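You operate a simulated robot arm through the tools that you are given. There is no shell and no other tool.

You are at the controls of a simulated robot arm. One attempt, no reset.

TASK
Lift the basket out of the soak tub, rinse the two shafts in it clean and rack them.
Fine: basket into the sink, tub lid shut, tap off, shafts on the rack's open bed.

The check looks at the end state, three seconds after you hand in, the way a careful person would. Anything else that was tipped, shoved, dropped, spilled or broken makes it a failure. Lids that push on must go on centred and level and be pressed home; caps that screw on are set level and turned clockwise until they are tight.

THE ROBOT
A 6-joint arm with a two-finger gripper, fixed in place. Base frame: the origin is at the foot of the arm, x ahead of it, y to its left, z up; the work surface is at about z = 750. Units: mm, degrees, N and s.
Its first joint turns from -166.0 to 166.0 degrees. Payload 3.43 kg.
The TCP is the grasp point between the finger pads, 20 mm short of the fingertips. In the tool frame z runs along the fingers and y along their closing line. Largest opening 190 mm; the body of the gripper starts 248 mm behind the TCP.
Orientation is told as [roll, pitch, yaw] about the base's x, y, z axes, in that order, counted from this pose: with the fingers straight down and closing along the base's y, the tool's x points along the base's -x, its y along +y and its z along -z.

THE INTERFACE
- The arm moves only by the tool apply_moves. Its argument "steps" is a list of rows, each an object of numbers (a shift or turn left out is 0, a gripper value left out holds the last): "x", "y", "z": the shift along the tool's x, y, z in units of 50 mm (1.0 is 50 mm); "rx", "ry", "rz": the turn, a rotation vector about the tool's x, y, z in units of 5 degrees (1.0 is 5 degrees); "gripper": the opening, from 0 (shut) to 1 (fully open). In form: [{"x": .., "y": .., "z": .., "rx": .., "ry": .., "rz": .., "gripper": ..}, ...]. A call has 1 to 20 rows; each row shifts and turns the commanded pose from where the row before left it, along the tool's axes as they then stand. A call with a number of a shift or a turn outside -1 to 1 is refused whole. A row lasts 0.2 s, in which the tool goes at most 50 mm and 8.6 degrees; a call with a longer step from one row to the next is refused whole, and so is a gripper value outside its range. Where a pose cannot be reached the arm comes as near as it can. A force on the tool above 50 N (or 10 N above the force at the start of the call, whichever is more), or a blocked arm, ends the call early, and 0.2 s more pass. The fingers move at their own pace (about 153 mm/s each) and stop on an object; they squeeze with about 23 N. The grip force told is the motor's: it shows also when the fingers shut on nothing. Time passes only in rows, and 0.2 s behind the last, so rows that do not move let the fingers close. It gives the time, the measured TCP pose, the force on the tool (base axes), the opening and the grip force at its end, in the units of the frame above (readings bear some noise), with the torque about the TCP (base axes, N m) and any sound that the robot's microphone picked up.
- Cameras (640 x 400 px; columns grow to the right, rows downward): "scene" is fixed at [220.8, -648.8, 1684.6]; the picture's right is [0.62, -0.78, 0.00], its down [-0.59, -0.47, -0.66] and it looks along [0.51, 0.41, -0.75] (base axes); focal length 226 px, centre (320, 200). "wrist" rides on the gripper at [70, -8, -288] in the tool frame; the picture's right is [0.12, 0.99, 0.00], its down [-0.96, 0.12, -0.25] and it looks along [-0.25, 0.03, 0.97] (tool axes); focal length 261 px, centre (320, 200). There is no depth. A picture from a camera that has moved, and an enlarged one, comes with that camera's place and axes in the base frame and with its lens.
- grab_frame(camera): a new picture of that camera. It takes no simulated time.
- move_column(by): slides the trunk up (or, below 0, down) by that many mm; the arm rides with it, the base frame stays. It gives what a move gives, with no picture.
- zoom(camera, box): a new picture of the part [left, top, right, bottom] of that camera's present view, enlarged. It takes no simulated time.
- hand_in(): hands the job in; it is judged then, once.

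Places have to be worked out from the pictures, the camera data and where the tool is seen. Open the gripper and draw the arm clear of the work before you hand the job in, unless the task says otherwise.

The tools are called after ">>>" as name(argument=value, ...) on one line, values as JSON. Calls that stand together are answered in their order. apply_moves: Moves the arm, as the interface text tells. Its arguments: {"type":"object","properties":{"steps":{"type":"array","items":{"type":"object","properties":{"x":{"type":"number"},"y":{"type":"number"},"z":{"type":"number"},"rx":{"type":"number"},"ry":{"type":"number"},"rz":{"type":"number"},"gripper":{"type":"number"}}}}},"required":["steps"]} The other tools are called the same way: move_column (by) slides the trunk up or down; grab_frame (camera) takes a picture; zoom (camera, box) takes an enlarged picture of a part of a camera's view; hand_in () hands the job in.

At the start:

```text
clock: 0.0
ee_pos: [623.9, -248.6, 1433.4]
orientation: [0.0, 0.0, 0.1]
ft_force: [-0.7, -0.9, 0.4]
moment: [-0.02, 0.03, -0.01]
width: 190.0
gripper_force: 0.1
trunk travel left (down, up): [-350.0, 90.0]
```

scene: 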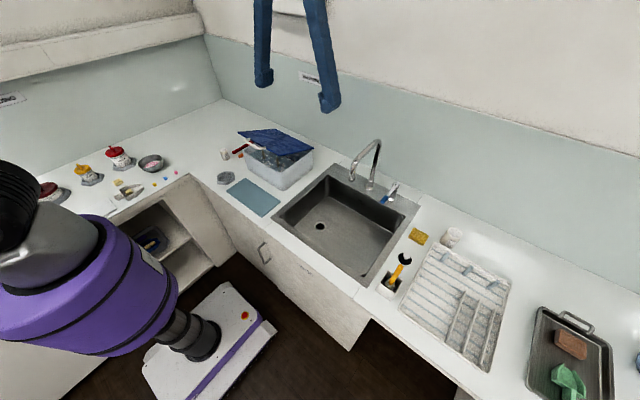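
wrist: 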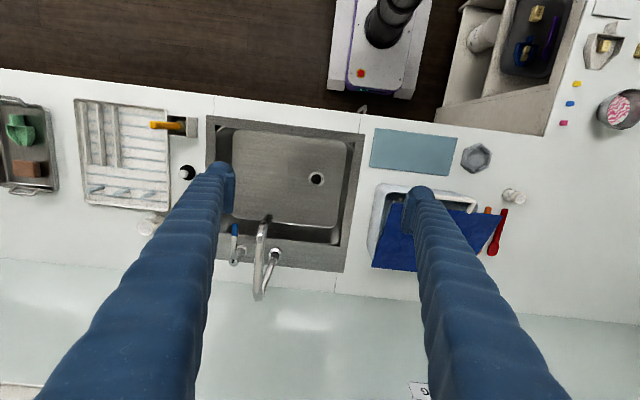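

I'll start by looking closely at the tub, sink and rack before moving anything.

>>> zoom(camera="scene", box=[210, 110, 330, 220])

>>> zoom(camera="scene", box=[270, 130, 430, 290])

>>> zoom(camera="scene", box=[370, 220, 520, 380])

>>> zoom(camera="wrist", box=[340, 110, 540, 300])

>>> zoom(camera="wrist", box=[180, 100, 380, 310])

>>> zoom(camera="wrist", box=[60, 80, 220, 240])

```text
3.64 times, centred on (270, 165) of scene
camera zoom: at [220.8, -648.8, 1684.6], right [0.62, -0.78, 0.0], down [-0.59, -0.47, -0.66], along [0.51, 0.41, -0.75], focal length 820 px, centre (502, 327)
```

zoom: 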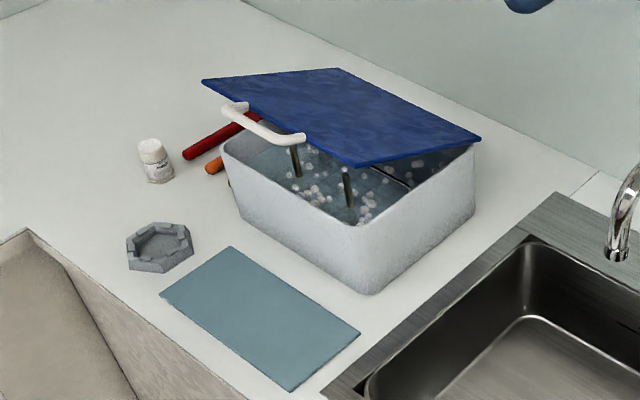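

```text
2.50 times, centred on (350, 210) of scene
camera zoom: at [220.8, -648.8, 1684.6], right [0.62, -0.78, 0.0], down [-0.59, -0.47, -0.66], along [0.51, 0.41, -0.75], focal length 564 px, centre (245, 175)
```

zoom: 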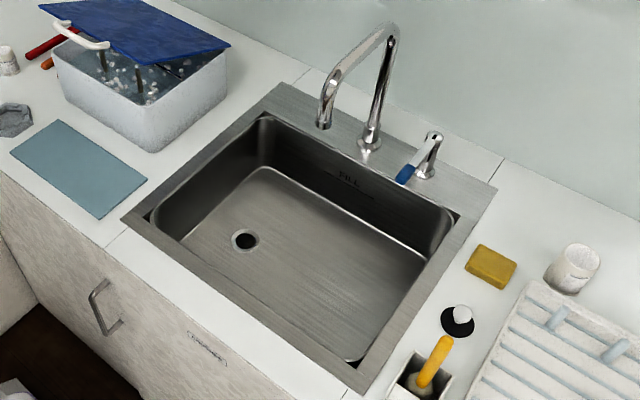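

```text
2.50 times, centred on (445, 300) of scene
camera zoom: at [220.8, -648.8, 1684.6], right [0.62, -0.78, 0.0], down [-0.59, -0.47, -0.66], along [0.51, 0.41, -0.75], focal length 564 px, centre (8, -50)
```

zoom: 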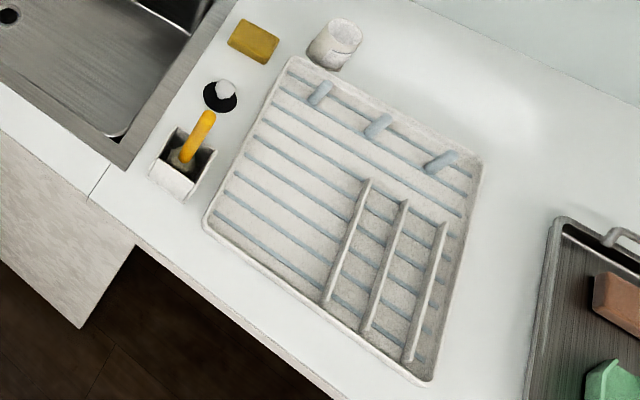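

```text
2.11 times, centred on (440, 205) of wrist
camera zoom: at [552.9, -257.1, 1721.0], right [-0.12, 0.99, 0.0], down [0.96, 0.12, 0.25], along [0.25, 0.03, -0.97], focal length 549 px, centre (67, 190)
```

zoom: 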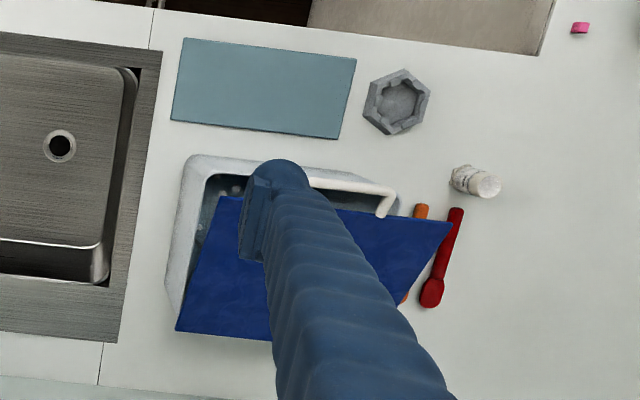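

```text
1.90 times, centred on (280, 205) of wrist
camera zoom: at [552.9, -257.1, 1721.0], right [-0.12, 0.99, 0.0], down [0.96, 0.12, 0.25], along [0.25, 0.03, -0.97], focal length 496 px, centre (396, 190)
```

zoom: 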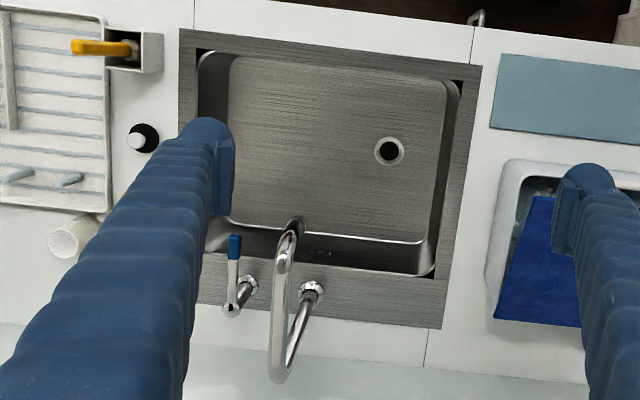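

```text
2.50 times, centred on (140, 160) of wrist
camera zoom: at [552.9, -257.1, 1721.0], right [-0.12, 0.99, 0.0], down [0.96, 0.12, 0.25], along [0.25, 0.03, -0.97], focal length 652 px, centre (770, 300)
```

zoom: 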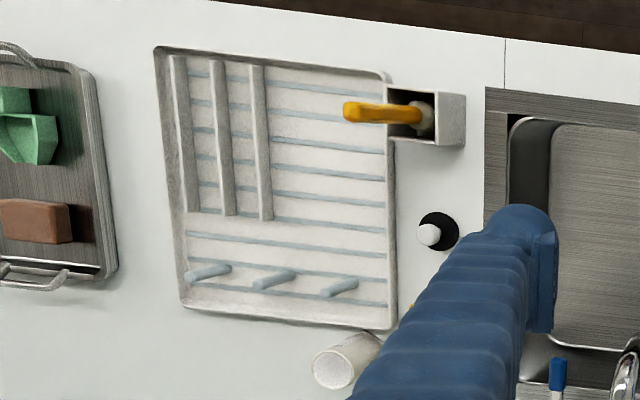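

The two camera estimates disagree a bit, so I'll bring the wrist camera over the tub for a closer, self-consistent look, staying high.

>>> apply_moves(steps=[{"x": -0.2, "y": 0.87, "z": 0.4}, {"x": -0.2, "y": 0.87, "z": 0.4}, {"x": -0.2, "y": 0.87, "z": 0.4}, {"x": -0.2, "y": 0.87, "z": 0.4}, {"x": -0.2, "y": 0.87, "z": 0.4}, {"x": -0.2, "y": 0.87, "z": 0.4}, {"x": -0.2, "y": 0.87, "z": 0.4}, {"x": -0.2, "y": 0.87, "z": 0.4}])

>>> grab_frame(camera="wrist")

>>> grab_frame(camera="scene")

```text
clock: 1.8
ee_pos: [702.4, 101.2, 1271.9]
orientation: [0.0, 0.1, 0.0]
ft_force: [-0.2, 0.2, -0.9]
moment: [-0.11, 0.07, 0.01]
width: 190.2
gripper_force: 0.1
trunk travel left (down, up): [-350.0, 90.0]
```

```text
taken
camera wrist: at [634.2, 92.4, 1559.9], right [-0.12, 0.99, 0.0], down [0.96, 0.12, 0.25], along [0.24, 0.03, -0.97], focal length 261 px, centre (320, 200)
```

wrist: 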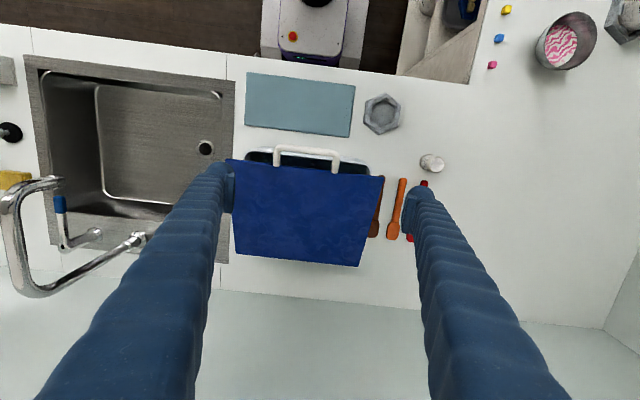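

```text
taken
```

scene: 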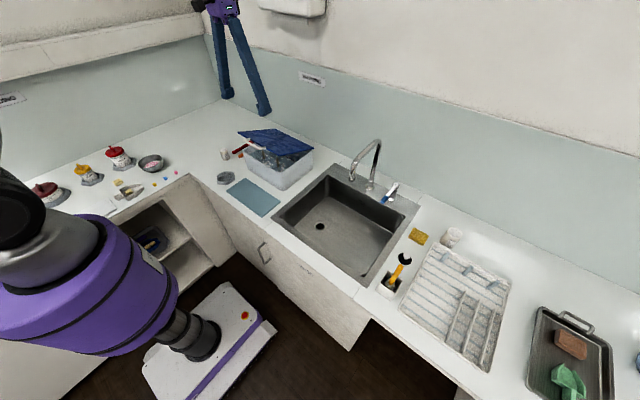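

The three views together put the counter top at about z ≈ 895 rather than 750, so I'll treat heights carefully. Next I zoom in on the tub from here.

>>> zoom(camera="wrist", box=[215, 120, 455, 280])

>>> zoom(camera="scene", box=[215, 110, 325, 180])

>>> zoom(camera="scene", box=[330, 125, 430, 215])

```text
2.50 times, centred on (335, 200) of wrist
camera zoom: at [634.2, 92.4, 1559.9], right [-0.12, 0.99, 0.0], down [0.96, 0.12, 0.25], along [0.24, 0.03, -0.97], focal length 652 px, centre (282, 200)
```

zoom: 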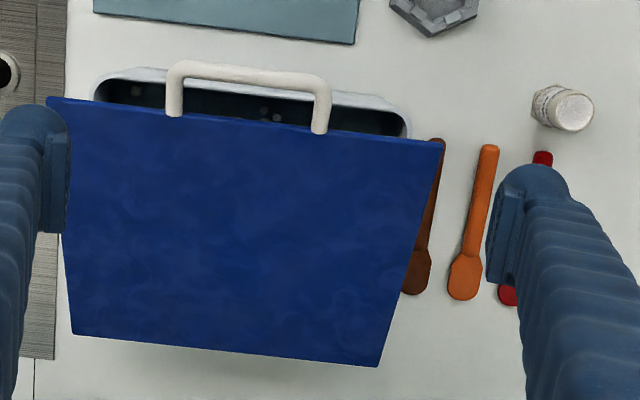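

```text
5.71 times, centred on (270, 145) of scene
camera zoom: at [220.8, -648.8, 1684.6], right [0.62, -0.78, 0.0], down [-0.59, -0.47, -0.66], along [0.51, 0.41, -0.75], focal length 1289 px, centre (606, 514)
```

zoom: 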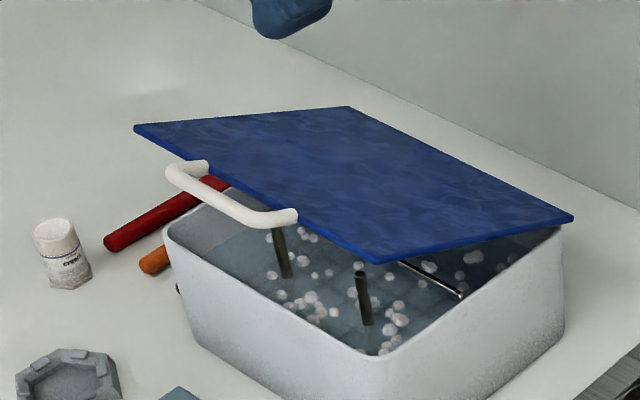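

```text
4.44 times, centred on (380, 170) of scene
camera zoom: at [220.8, -648.8, 1684.6], right [0.62, -0.78, 0.0], down [-0.59, -0.47, -0.66], along [0.51, 0.41, -0.75], focal length 1003 px, centre (53, 333)
```

zoom: 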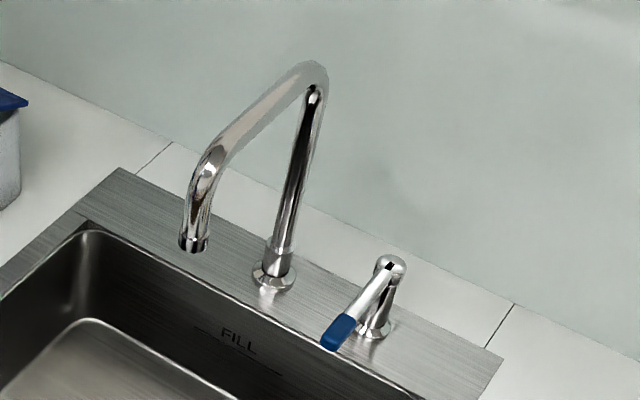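

The lid is hinged along the tub's back edge (x≈905, z≈1038) and stands about 20° open, with a white handle near its front at roughly (685, 75, 1150). I'll turn the gripper 90° so the fingers close along base x, across the handle bar, and look again.

>>> apply_moves(steps=[{"rz": 1}, {"rz": 1}, {"rz": 1}, {"rz": 1}, {"rz": 1}, {"rz": 1}, {"rz": 1}, {"rz": 1}, {"rz": 1}, {"rz": 1}, {"rz": 1}, {"rz": 1}, {"rz": 1}, {"rz": 1}, {"rz": 1}, {"rz": 1}, {"rz": 1}, {"rz": 1}])

>>> grab_frame(camera="wrist")

>>> grab_frame(camera="scene")

```text
clock: 5.6
ee_pos: [702.0, 100.1, 1273.8]
orientation: [0.0, 0.1, -90.0]
ft_force: [-0.6, 0.0, 0.4]
moment: [0.02, -0.01, -0.01]
width: 190.0
gripper_force: 0.0
trunk travel left (down, up): [-350.0, 90.0]
```

```text
taken
camera wrist: at [694.5, 169.8, 1561.3], right [0.99, 0.12, 0.0], down [0.11, -0.96, 0.25], along [0.03, -0.25, -0.97], focal length 261 px, centre (320, 200)
```

wrist: 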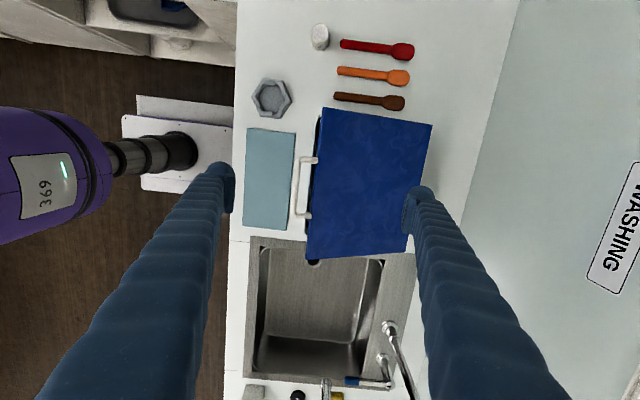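

```text
taken
```

scene: 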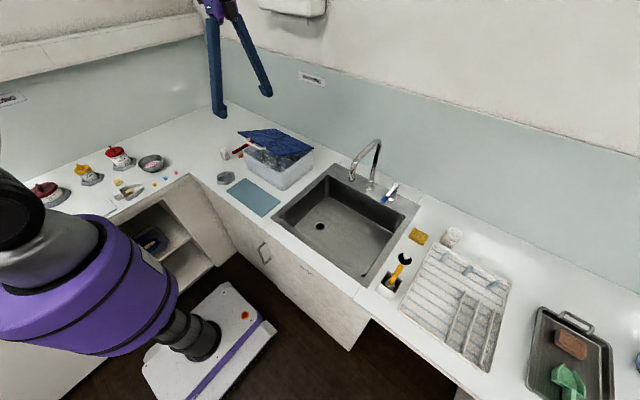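

>>> zoom(camera="wrist", box=[230, 90, 450, 270])

```text
2.22 times, centred on (340, 180) of wrist
camera zoom: at [694.5, 169.8, 1561.3], right [0.99, 0.12, 0.0], down [0.11, -0.96, 0.25], along [0.03, -0.25, -0.97], focal length 579 px, centre (276, 244)
```

zoom: 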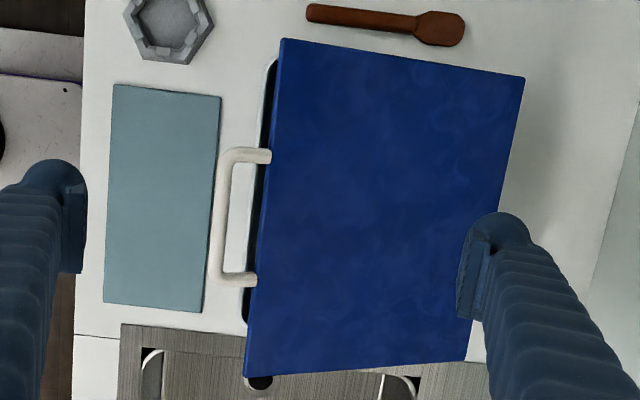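

The handle turns out to be a bar along y at about x≈663, y 22–123, z≈1127, projecting forward in the lid's plane with a ~25 mm gap to the lid. I'll set a narrow opening and stop just above it to check alignment.

>>> apply_moves(steps=[{"x": -0.18, "y": -0.26, "z": 0.56, "gripper": 0.12}, {"x": -0.18, "y": -0.26, "z": 0.56}, {"x": -0.18, "y": -0.26, "z": 0.56}, {}, {}])

>>> zoom(camera="wrist", box=[240, 120, 400, 260])

>>> zoom(camera="scene", box=[215, 90, 325, 180])

```text
clock: 6.8
ee_pos: [663.4, 72.4, 1189.6]
orientation: [0.1, 0.0, -90.1]
ft_force: [-0.5, 0.3, -0.2]
moment: [0.04, 0.01, 0.0]
width: 23.1
gripper_force: 0.0
trunk travel left (down, up): [-350.0, 90.0]
```

```text
2.86 times, centred on (320, 190) of wrist
camera zoom: at [655.7, 142.4, 1476.6], right [0.99, 0.12, 0.0], down [0.12, -0.96, 0.25], along [0.03, -0.25, -0.97], focal length 745 px, centre (320, 229)
```

zoom: 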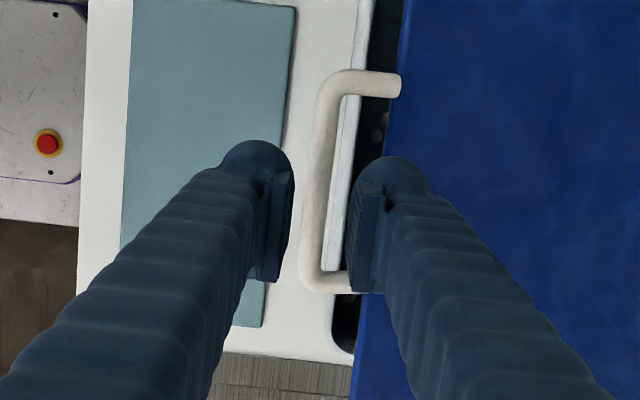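

```text
4.44 times, centred on (270, 135) of scene
camera zoom: at [220.8, -648.8, 1684.6], right [0.62, -0.78, 0.0], down [-0.59, -0.47, -0.66], along [0.51, 0.41, -0.75], focal length 1003 px, centre (542, 489)
```

zoom: 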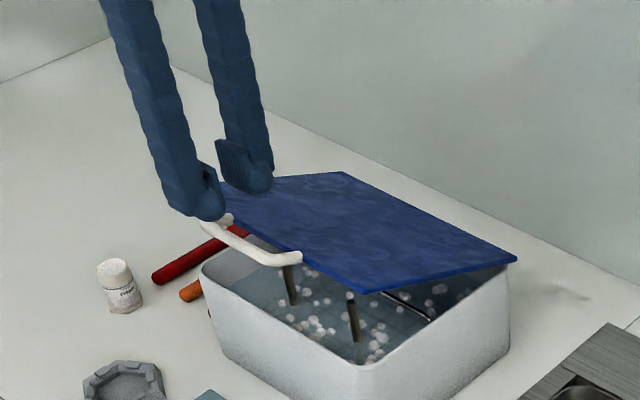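

The finger would be a tight fit in the handle gap if vertical, so I'll tilt the tool 45° forward (fingers straddling the bar above/below) and stage 50 mm short of the bar.

>>> apply_moves(steps=[{"rx": -1, "gripper": 0.3}, {"rx": -1}, {"rx": -1}, {"rx": -1}, {"rx": -1}, {"rx": -1}, {"rx": -1}, {"rx": -1}, {"rx": -1}, {"y": -0.43, "z": -0.12}, {"y": -0.43, "z": -0.12}, {}])

>>> grab_frame(camera="wrist")

>>> grab_frame(camera="scene")

>>> zoom(camera="wrist", box=[240, 120, 400, 260])

>>> zoom(camera="scene", box=[205, 90, 315, 180])

```text
clock: 9.4
ee_pos: [629.2, 104.5, 1195.5]
orientation: [32.9, 4.4, -87.4]
ft_force: [0.0, 0.6, -0.6]
moment: [0.02, -0.03, -0.03]
width: 57.0
gripper_force: 0.2
out of reach, approached as far as the arm can: row 6, 7, 8, 9, 10
trunk travel left (down, up): [-350.0, 90.0]
```

```text
taken
camera wrist: at [463.1, 147.7, 1436.5], right [0.83, 0.12, 0.55], down [0.01, -0.98, 0.2], along [0.56, -0.16, -0.81], focal length 261 px, centre (320, 200)
```

wrist: 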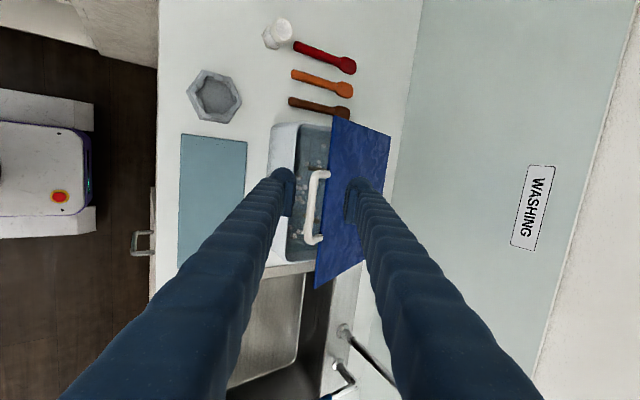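

```text
taken
```

scene: 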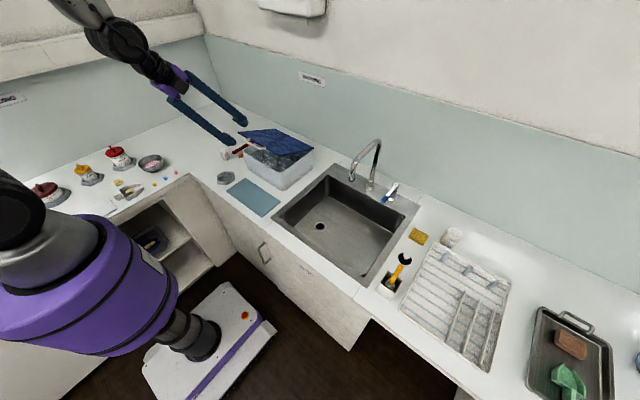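

```text
2.86 times, centred on (320, 190) of wrist
camera zoom: at [463.1, 147.7, 1436.5], right [0.83, 0.12, 0.55], down [0.01, -0.98, 0.2], along [0.56, -0.16, -0.81], focal length 745 px, centre (320, 229)
```

zoom: 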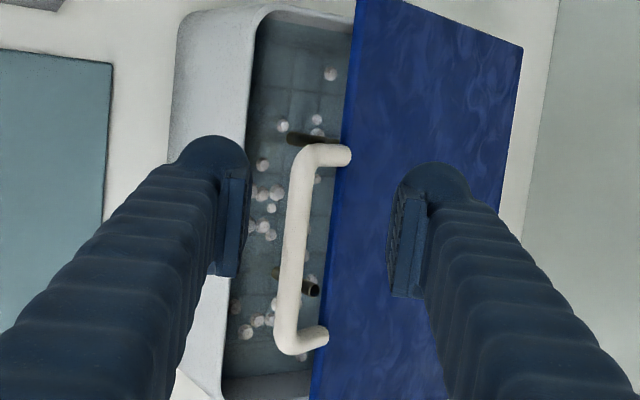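

```text
4.44 times, centred on (260, 135) of scene
camera zoom: at [220.8, -648.8, 1684.6], right [0.62, -0.78, 0.0], down [-0.59, -0.47, -0.66], along [0.51, 0.41, -0.75], focal length 1003 px, centre (587, 489)
```

zoom: 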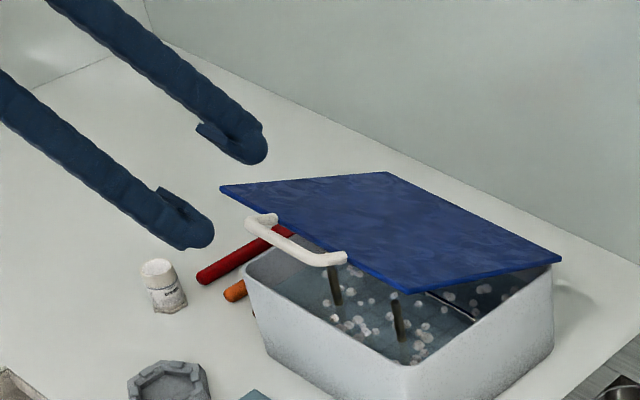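

The 45° tilt is at the edge of the arm's inner reach; 20° is enough clearance if I grip with the bar near the tips. I'll turn back 25° and re-check the pose.

>>> apply_moves(steps=[{"y": 0.43, "z": 0.12}, {"y": 0.43, "z": 0.12}, {"rx": 1}, {"rx": 1}, {"rx": 1}, {"rx": 1}, {"rx": 1}, {}])

```text
clock: 11.2
ee_pos: [667.9, 106.0, 1208.8]
orientation: [7.8, 4.6, -87.4]
ft_force: [-0.3, 0.3, -0.3]
moment: [0.0, -0.01, 0.01]
width: 57.1
gripper_force: 0.2
out of reach, approached as far as the arm can: row 3
trunk travel left (down, up): [-350.0, 90.0]
```

>>> apply_moves(steps=[{"ry": -0.9, "rz": 0.4}, {"rx": -0.82}, {"rx": -0.82}, {"rx": -0.8}, {}])

```text
clock: 12.4
ee_pos: [669.5, 104.9, 1207.3]
orientation: [19.9, 0.4, -90.0]
ft_force: [0.1, -0.5, 0.0]
moment: [0.06, 0.05, 0.03]
width: 57.1
gripper_force: 0.1
trunk travel left (down, up): [-350.0, 90.0]
```

>>> apply_moves(steps=[{"x": -0.32, "y": -0.316, "z": 0.24}, {"x": -0.32, "y": -0.316, "z": 0.24}, {}])

>>> zoom(camera="wrist", box=[240, 120, 400, 260])

>>> zoom(camera="scene", box=[205, 90, 315, 180])

```text
clock: 13.2
ee_pos: [649.5, 73.1, 1173.4]
orientation: [19.8, 0.4, -90.0]
ft_force: [-0.6, 0.4, -0.7]
moment: [-0.02, 0.0, 0.0]
width: 56.9
gripper_force: 0.1
trunk travel left (down, up): [-350.0, 90.0]
```

```text
2.86 times, centred on (320, 190) of wrist
camera zoom: at [542.4, 142.4, 1441.5], right [0.93, 0.12, 0.34], down [0.02, -0.96, 0.27], along [0.36, -0.24, -0.9], focal length 745 px, centre (320, 229)
```

zoom: 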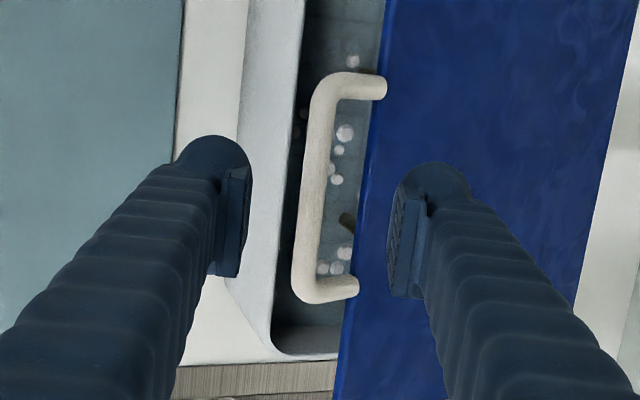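

```text
4.44 times, centred on (260, 135) of scene
camera zoom: at [220.8, -648.8, 1684.6], right [0.62, -0.78, 0.0], down [-0.59, -0.47, -0.66], along [0.51, 0.41, -0.75], focal length 1003 px, centre (587, 489)
```

zoom: 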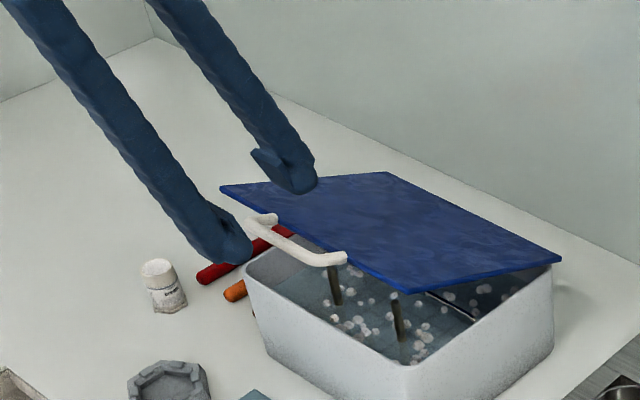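

The bar sits centred between the fingers, about 48 mm ahead of the TCP along the tool axis. I advance 38 mm so the bar is near the tips, then close on it.

>>> apply_moves(steps=[{"y": -0.04, "z": 0.26}, {"z": 0.26}, {"z": 0.25}, {"gripper": 0.0}, {}, {}])

>>> zoom(camera="wrist", box=[240, 120, 400, 260])

>>> zoom(camera="scene", box=[205, 90, 315, 180])

```text
clock: 14.6
ee_pos: [660.6, 74.9, 1137.4]
orientation: [19.9, 0.2, -90.0]
ft_force: [1.5, -0.3, -1.2]
moment: [0.46, -0.03, -1.0]
width: 10.1
gripper_force: 43.5
trunk travel left (down, up): [-350.0, 90.0]
```

```text
2.86 times, centred on (320, 190) of wrist
camera zoom: at [554.1, 143.4, 1404.9], right [0.93, 0.12, 0.34], down [0.02, -0.96, 0.27], along [0.36, -0.24, -0.9], focal length 745 px, centre (320, 229)
```

zoom: 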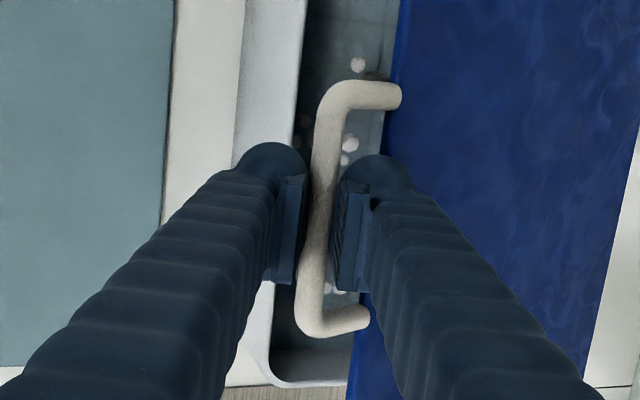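

```text
4.44 times, centred on (260, 135) of scene
camera zoom: at [220.8, -648.8, 1684.6], right [0.62, -0.78, 0.0], down [-0.59, -0.47, -0.66], along [0.51, 0.41, -0.75], focal length 1003 px, centre (587, 489)
```

zoom: 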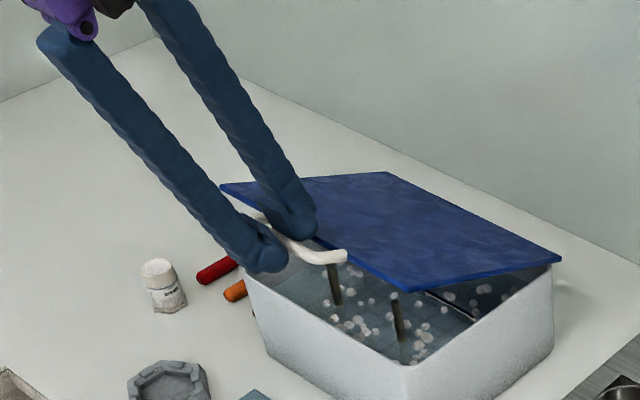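

Gripped (10 mm bar). I'll swing the lid up along its hinge arc in stages, starting with about 20°, and watch the forces.

>>> apply_moves(steps=[{"y": 0.302, "z": -0.3}, {"y": 0.302, "z": -0.3}, {"y": 0.367, "z": -0.257}, {"y": 0.367, "z": -0.257}, {}])

>>> zoom(camera="scene", box=[205, 80, 325, 180])

>>> grab_frame(camera="wrist")

```text
clock: 15.8
ee_pos: [703.7, 75.0, 1213.3]
orientation: [19.9, 0.3, -90.0]
ft_force: [2.0, -4.2, -2.7]
moment: [0.29, -0.03, -0.63]
width: 8.8
gripper_force: 42.5
trunk travel left (down, up): [-350.0, 90.0]
```

```text
4.00 times, centred on (265, 130) of scene
camera zoom: at [220.8, -648.8, 1684.6], right [0.62, -0.78, 0.0], down [-0.59, -0.47, -0.66], along [0.51, 0.41, -0.75], focal length 902 px, centre (540, 480)
```

zoom: 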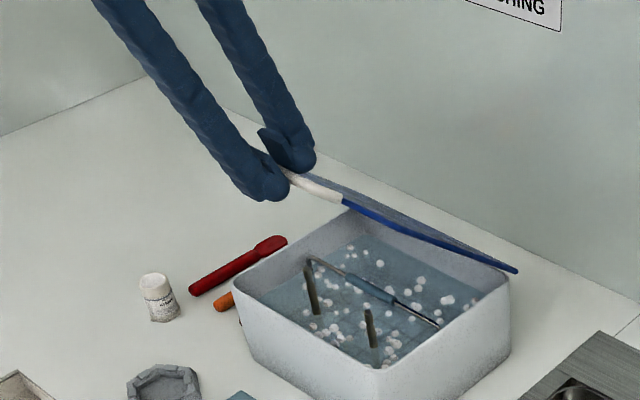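

```text
taken
camera wrist: at [598.5, 143.4, 1480.7], right [0.93, 0.12, 0.34], down [0.02, -0.96, 0.27], along [0.36, -0.24, -0.9], focal length 261 px, centre (320, 200)
```

wrist: 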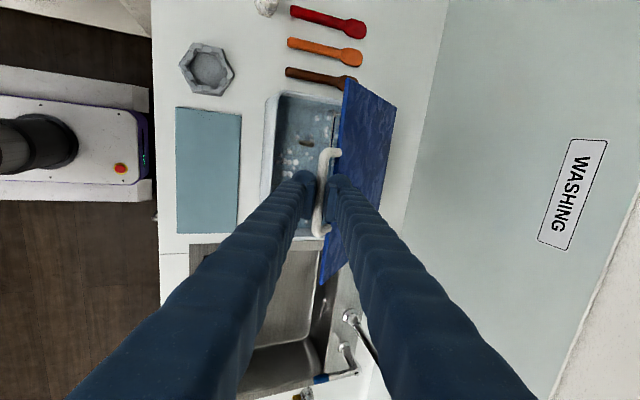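

The lid swings up easily; a basket with a blue-grip bail and two dark shafts is visible in foamy liquid. I continue the arc to about 90°.

>>> apply_moves(steps=[{"y": 0.406, "z": -0.19}, {"y": 0.406, "z": -0.19}, {"y": 0.433, "z": -0.116}, {"y": 0.433, "z": -0.116}, {"y": 0.446, "z": -0.039}, {"y": 0.446, "z": -0.039}, {"y": 0.446, "z": 0.039}, {"y": 0.446, "z": 0.039}, {"y": 0.433, "z": 0.116}, {"y": 0.433, "z": 0.116}, {}])

>>> zoom(camera="scene", box=[205, 60, 345, 180])

>>> grab_frame(camera="wrist")

```text
clock: 17.6
ee_pos: [851.0, 75.4, 1306.8]
orientation: [20.7, 0.2, -90.0]
ft_force: [-4.6, -1.8, 26.9]
moment: [-0.16, -0.08, 0.1]
width: 6.1
gripper_force: 36.7
trunk travel left (down, up): [-350.0, 90.0]
stopped in row 8: the force on the tool passed its limit at 52 N (the readings are from after the stop); the commanded pose is now the measured one
```

```text
3.33 times, centred on (275, 120) of scene
camera zoom: at [220.8, -648.8, 1684.6], right [0.62, -0.78, 0.0], down [-0.59, -0.47, -0.66], along [0.51, 0.41, -0.75], focal length 752 px, centre (470, 467)
```

zoom: 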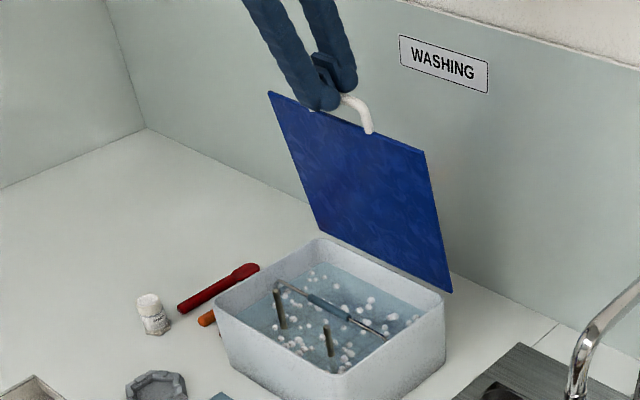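

```text
taken
camera wrist: at [741.6, 143.5, 1572.7], right [0.93, 0.12, 0.35], down [0.02, -0.96, 0.27], along [0.37, -0.24, -0.9], focal length 261 px, centre (320, 200)
```

wrist: 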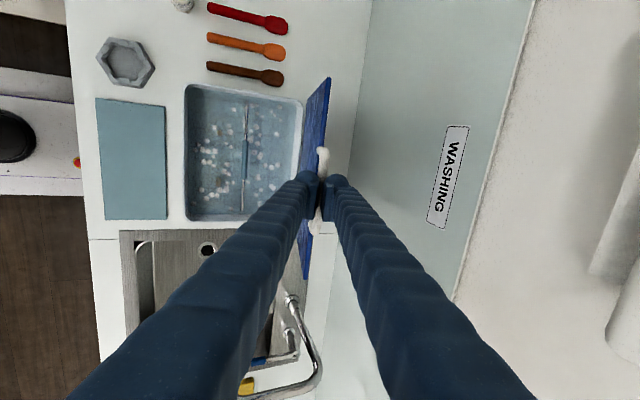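

>>> zoom(camera="wrist", box=[270, 120, 380, 240])

>>> zoom(camera="scene", box=[245, 60, 315, 120])

```text
3.33 times, centred on (325, 180) of wrist
camera zoom: at [741.6, 143.5, 1572.7], right [0.93, 0.12, 0.35], down [0.02, -0.96, 0.27], along [0.37, -0.24, -0.9], focal length 869 px, centre (303, 267)
```

zoom: 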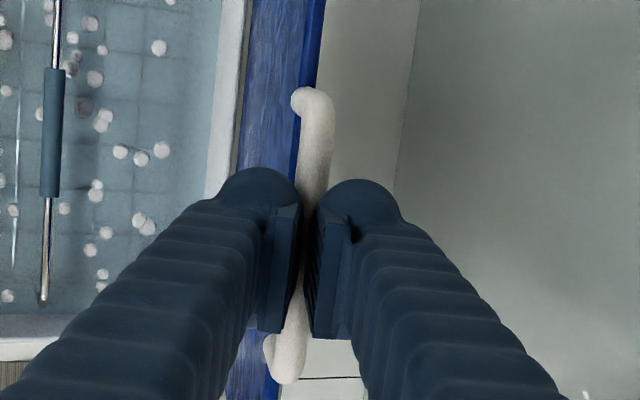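

```text
6.67 times, centred on (280, 90) of scene
camera zoom: at [220.8, -648.8, 1684.6], right [0.62, -0.78, 0.0], down [-0.59, -0.47, -0.66], along [0.51, 0.41, -0.75], focal length 1504 px, centre (587, 933)
```

zoom: 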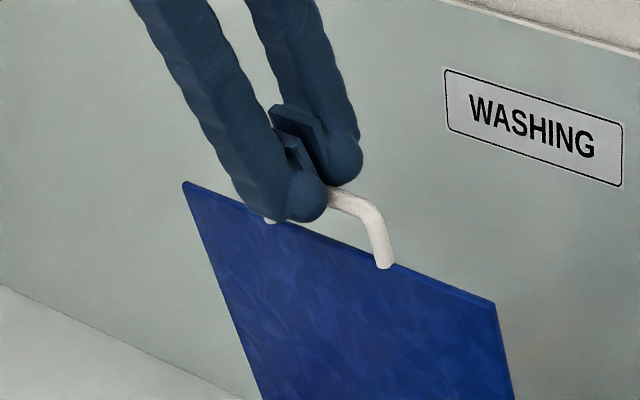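

The lid is near 80° and the bar has crept toward the tips. I'll loosen the grip to a loose straddle (so either finger catches the lid) and push it on past vertical.

>>> apply_moves(steps=[{"gripper": 0.2}, {}, {"z": 0.2}, {}])

>>> zoom(camera="wrist", box=[270, 120, 380, 240])

>>> zoom(camera="scene", box=[245, 60, 315, 120])

```text
clock: 18.6
ee_pos: [854.8, 75.5, 1293.1]
orientation: [20.3, 0.2, -89.9]
ft_force: [-0.3, -0.2, -0.8]
moment: [-0.02, 0.01, 0.0]
width: 38.2
gripper_force: 0.0
trunk travel left (down, up): [-350.0, 90.0]
```

```text
3.33 times, centred on (325, 180) of wrist
camera zoom: at [746.9, 143.8, 1559.6], right [0.93, 0.12, 0.34], down [0.02, -0.96, 0.27], along [0.36, -0.24, -0.9], focal length 869 px, centre (303, 267)
```

zoom: 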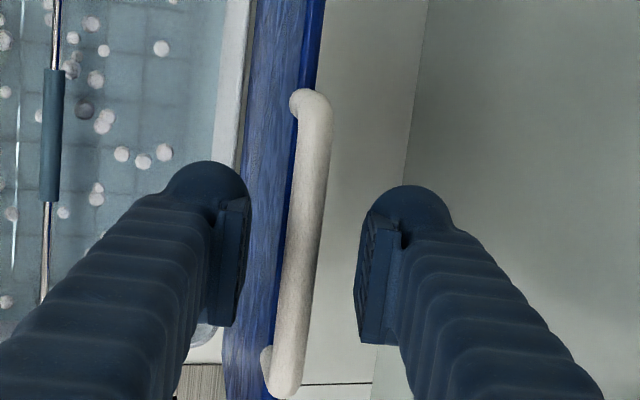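

```text
6.67 times, centred on (280, 90) of scene
camera zoom: at [220.8, -648.8, 1684.6], right [0.62, -0.78, 0.0], down [-0.59, -0.47, -0.66], along [0.51, 0.41, -0.75], focal length 1504 px, centre (587, 933)
```

zoom: 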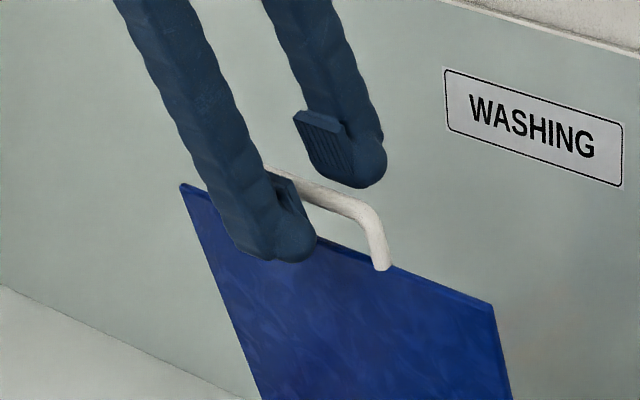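

The lid stays put on its own at ~80°. I'll nudge it further with the front finger in small steps to see if it goes past vertical.

>>> apply_moves(steps=[{"y": 0.28, "z": 0.1}, {"y": 0.28, "z": 0.1}, {}])

>>> zoom(camera="wrist", box=[270, 120, 380, 240])

```text
clock: 19.4
ee_pos: [884.0, 73.0, 1293.3]
orientation: [20.4, 0.2, -89.9]
ft_force: [0.9, -0.9, -0.2]
moment: [-0.01, 0.02, 0.0]
width: 37.9
gripper_force: 0.0
trunk travel left (down, up): [-350.0, 90.0]
```

```text
3.33 times, centred on (325, 180) of wrist
camera zoom: at [777.5, 143.6, 1560.0], right [0.93, 0.12, 0.34], down [0.02, -0.96, 0.27], along [0.36, -0.24, -0.9], focal length 869 px, centre (303, 267)
```

zoom: 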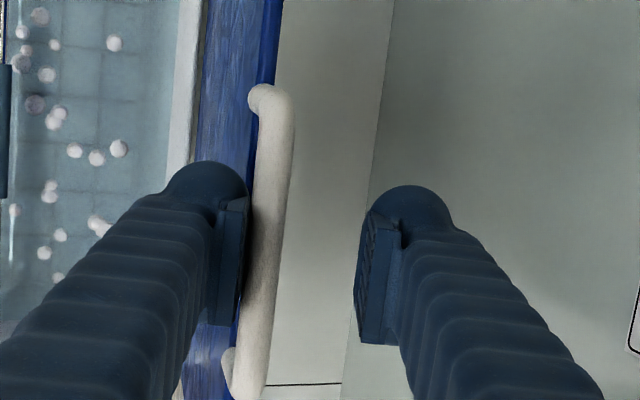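

It moves with almost no force. I continue pushing.

>>> apply_moves(steps=[{"y": 0.28, "z": 0.1}, {"y": 0.28, "z": 0.1}, {"y": 0.28, "z": 0.1}, {"y": 0.28, "z": 0.1}, {}])

>>> zoom(camera="wrist", box=[270, 120, 380, 240])

>>> zoom(camera="scene", box=[205, 60, 345, 180])

```text
clock: 20.3
ee_pos: [920.0, 76.0, 1290.9]
orientation: [19.0, 0.2, -89.9]
ft_force: [-39.6, 0.5, -1.1]
moment: [0.0, 0.17, -0.01]
width: 58.9
gripper_force: 18.1
trunk travel left (down, up): [-350.0, 90.0]
stopped in row 4: the force on the tool passed its limit at 57 N (the readings are from after the stop); the commanded pose is now the measured one
```

```text
3.33 times, centred on (325, 180) of wrist
camera zoom: at [818.0, 143.7, 1558.8], right [0.94, 0.12, 0.32], down [0.03, -0.96, 0.27], along [0.34, -0.24, -0.91], focal length 869 px, centre (303, 267)
```

zoom: 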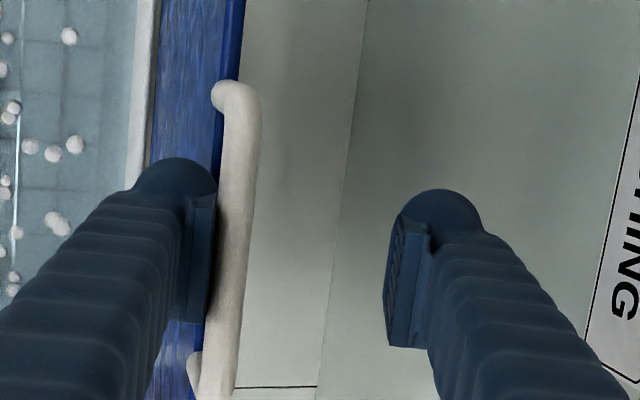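

```text
3.33 times, centred on (275, 120) of scene
camera zoom: at [220.8, -648.8, 1684.6], right [0.62, -0.78, 0.0], down [-0.59, -0.47, -0.66], along [0.51, 0.41, -0.75], focal length 752 px, centre (470, 467)
```

zoom: 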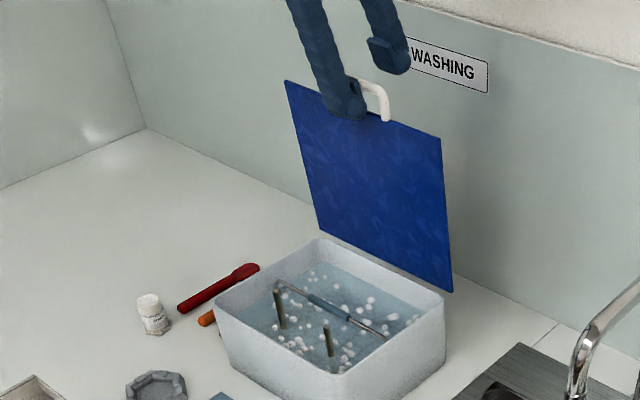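

The lid hits its stop at about 88–90° and rests there. I back off 15 mm and withdraw along the tool axis.

>>> apply_moves(steps=[{"y": -0.3}, {"z": -0.5}, {"z": -0.8}, {"z": -0.8}, {"z": -0.8}, {"y": -0.8}, {"y": -0.8}, {"y": -0.8}])

>>> grab_frame(camera="scene")

>>> grab_frame(camera="wrist")

```text
clock: 22.1
ee_pos: [749.5, 72.1, 1383.3]
orientation: [19.5, 0.3, -89.9]
ft_force: [-0.7, 0.5, -0.3]
moment: [-0.02, -0.11, 0.02]
width: 38.3
gripper_force: 0.1
trunk travel left (down, up): [-350.0, 90.0]
```

```text
taken
```

scene: 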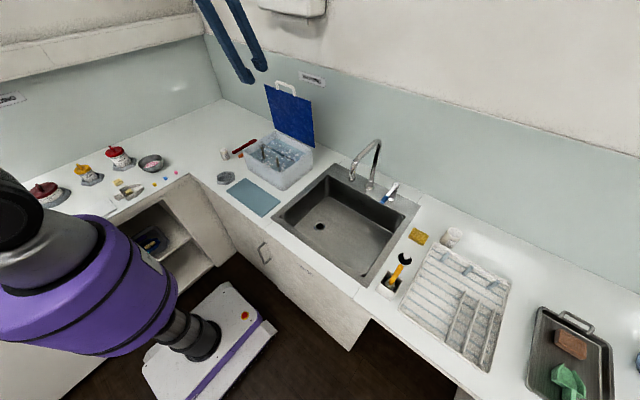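

```text
taken
camera wrist: at [645.5, 141.3, 1651.8], right [0.94, 0.12, 0.33], down [0.03, -0.96, 0.27], along [0.35, -0.24, -0.9], focal length 261 px, centre (320, 200)
```

wrist: 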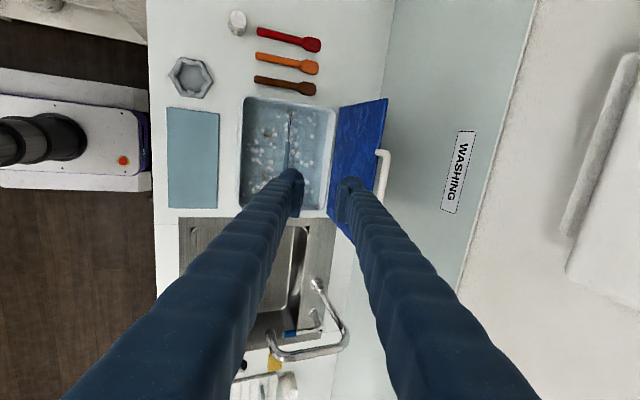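

The lid stays open. I'll straighten the tool to vertical, open the gripper and look into the tub.

>>> apply_moves(steps=[{"rx": 1, "gripper": 1.0}, {"rx": 1}, {"rx": 1}, {"rx": 0.9}, {}])

>>> zoom(camera="wrist", box=[230, 80, 420, 250])

>>> zoom(camera="scene", box=[230, 120, 320, 195])

```text
clock: 23.3
ee_pos: [751.6, 73.5, 1383.7]
orientation: [0.1, 0.4, -89.9]
ft_force: [-0.7, -0.2, -0.1]
moment: [0.0, -0.1, -0.01]
width: 190.0
gripper_force: 0.0
trunk travel left (down, up): [-350.0, 90.0]
```

```text
2.35 times, centred on (325, 165) of wrist
camera zoom: at [742.7, 142.4, 1670.5], right [0.99, 0.12, 0.0], down [0.12, -0.96, 0.24], along [0.03, -0.24, -0.97], focal length 613 px, centre (308, 282)
```

zoom: 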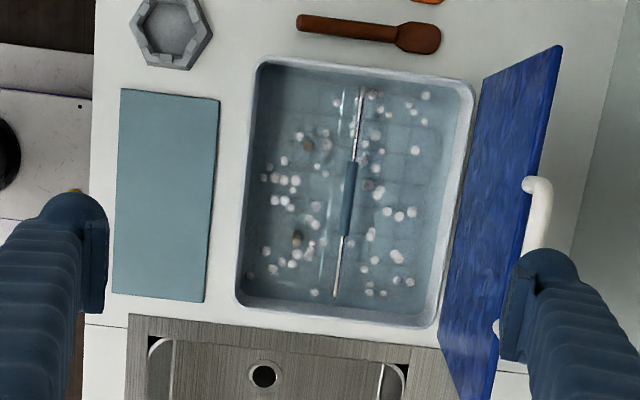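

```text
5.33 times, centred on (275, 158) of scene
camera zoom: at [220.8, -648.8, 1684.6], right [0.62, -0.78, 0.0], down [-0.59, -0.47, -0.66], along [0.51, 0.41, -0.75], focal length 1203 px, centre (560, 427)
```

zoom: 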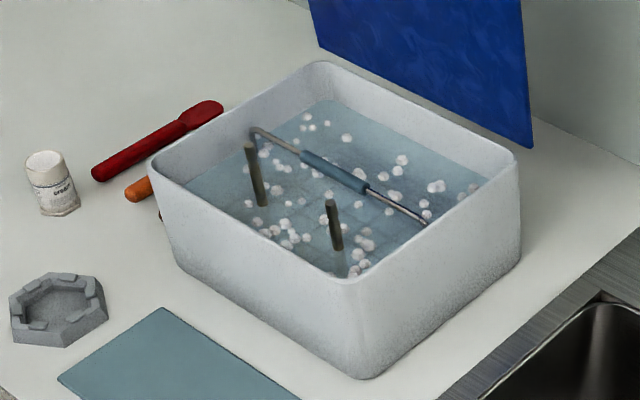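

The basket has a bail along y with a blue grip at about (796, 75, 1008); two grimy shafts stand upright near (743, 126) and (744, 28). I'll tilt 15° (to keep the gripper body clear of the open lid), narrow the fingers to 50 mm and stage above the bail.

>>> apply_moves(steps=[{"rx": -1, "gripper": 0.27}, {"rx": -1}, {"rx": -1}, {"y": -0.156, "z": 0.842}, {"y": -0.156, "z": 0.842}, {"y": -0.156, "z": 0.842}, {"y": -0.156, "z": 0.842}, {"y": -0.156, "z": 0.842}, {"y": -0.156, "z": 0.842}, {"y": -0.156, "z": 0.842}, {}])

>>> zoom(camera="wrist", box=[220, 80, 420, 260])

>>> zoom(camera="scene", box=[215, 80, 325, 180])

```text
clock: 25.7
ee_pos: [776.0, 74.5, 1081.8]
orientation: [15.1, 0.2, -90.0]
ft_force: [0.0, 0.3, 0.2]
moment: [0.02, -0.02, -0.02]
width: 51.4
gripper_force: 0.0
trunk travel left (down, up): [-350.0, 90.0]
```

```text
2.22 times, centred on (320, 170) of wrist
camera zoom: at [693.7, 144.0, 1358.0], right [0.96, 0.12, 0.26], down [0.05, -0.96, 0.26], along [0.28, -0.24, -0.93], focal length 579 px, centre (320, 267)
```

zoom: 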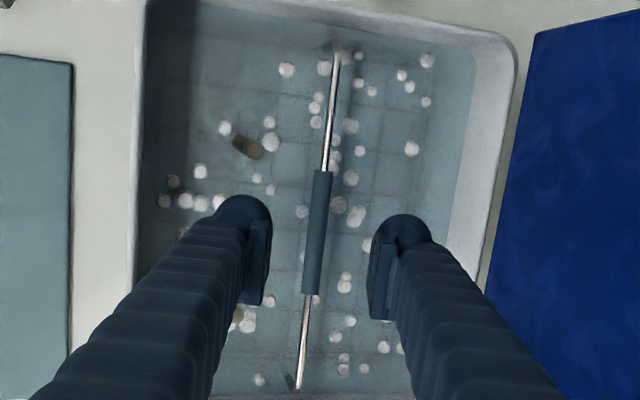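

```text
4.00 times, centred on (270, 130) of scene
camera zoom: at [220.8, -648.8, 1684.6], right [0.62, -0.78, 0.0], down [-0.59, -0.47, -0.66], along [0.51, 0.41, -0.75], focal length 902 px, centre (520, 480)
```

zoom: 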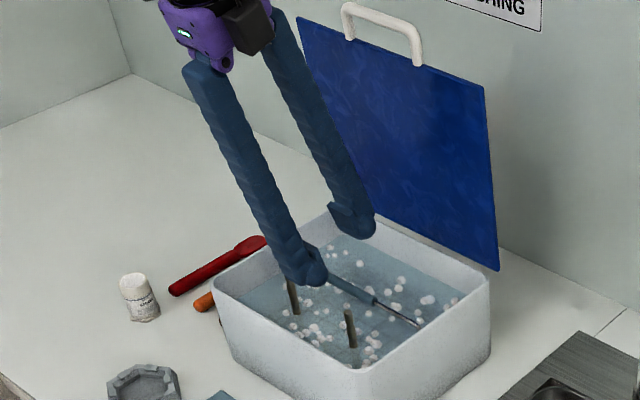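

The grip is centred and 76 mm ahead. I advance and close on it.

>>> apply_moves(steps=[{"z": 0.38, "y": -0.02}, {"z": 0.38}, {"z": 0.38}, {"z": 0.36}, {"gripper": 0.0}, {}, {}])

>>> zoom(camera="wrist", box=[220, 80, 420, 260])

```text
clock: 27.3
ee_pos: [793.7, 76.0, 1011.3]
orientation: [14.9, 0.2, -90.0]
ft_force: [-0.6, -0.2, -0.3]
moment: [0.01, 0.19, 0.09]
width: 11.1
gripper_force: 23.4
trunk travel left (down, up): [-350.0, 90.0]
```

```text
2.22 times, centred on (320, 170) of wrist
camera zoom: at [712.4, 143.9, 1285.8], right [0.96, 0.12, 0.26], down [0.05, -0.96, 0.26], along [0.28, -0.24, -0.93], focal length 579 px, centre (320, 267)
```

zoom: 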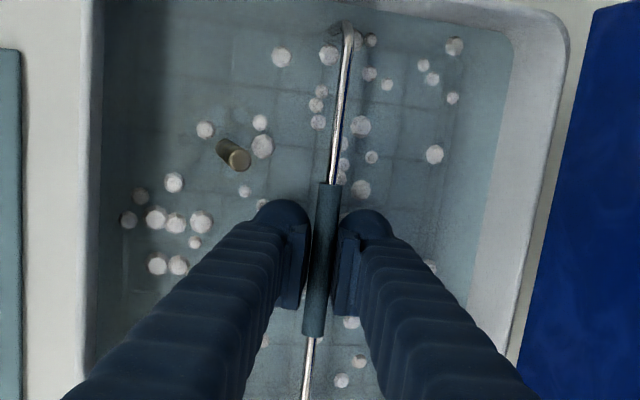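

Gripped at 11 mm. I lift straight up gently, 40 mm first.

>>> apply_moves(steps=[{"y": 0.052, "z": -0.193}, {"y": 0.052, "z": -0.193}, {"y": 0.052, "z": -0.193}, {"y": 0.052, "z": -0.193}, {}])

>>> zoom(camera="wrist", box=[220, 80, 420, 260])

>>> zoom(camera="scene", box=[215, 80, 325, 190])

```text
clock: 28.5
ee_pos: [794.2, 75.3, 1050.7]
orientation: [14.9, 0.4, -89.8]
ft_force: [-1.0, -0.4, -5.2]
moment: [0.03, 0.16, -0.05]
width: 10.5
gripper_force: 22.9
trunk travel left (down, up): [-350.0, 90.0]
```

```text
2.22 times, centred on (320, 170) of wrist
camera zoom: at [712.2, 144.2, 1326.4], right [0.96, 0.12, 0.26], down [0.05, -0.96, 0.26], along [0.28, -0.24, -0.93], focal length 579 px, centre (320, 267)
```

zoom: 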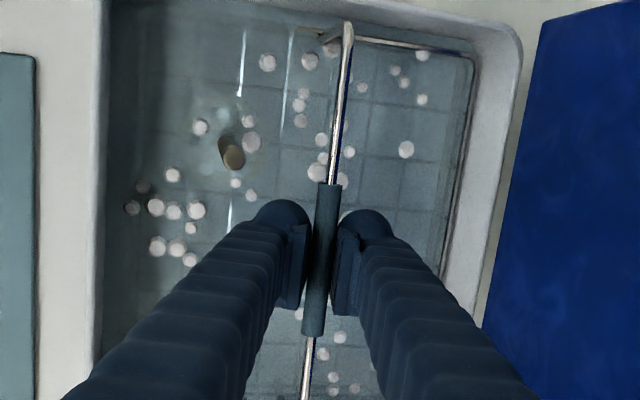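

```text
3.64 times, centred on (270, 135) of scene
camera zoom: at [220.8, -648.8, 1684.6], right [0.62, -0.78, 0.0], down [-0.59, -0.47, -0.66], along [0.51, 0.41, -0.75], focal length 820 px, centre (502, 436)
```

zoom: 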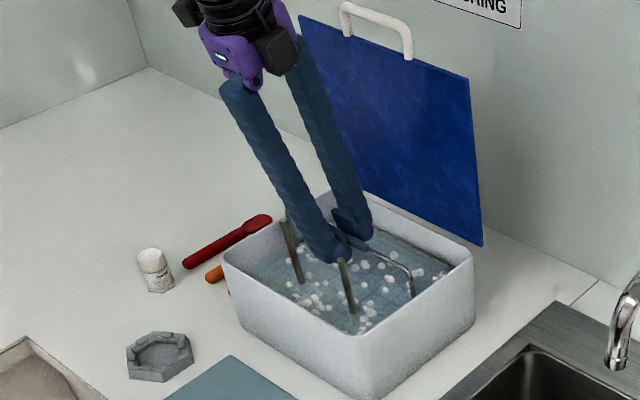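

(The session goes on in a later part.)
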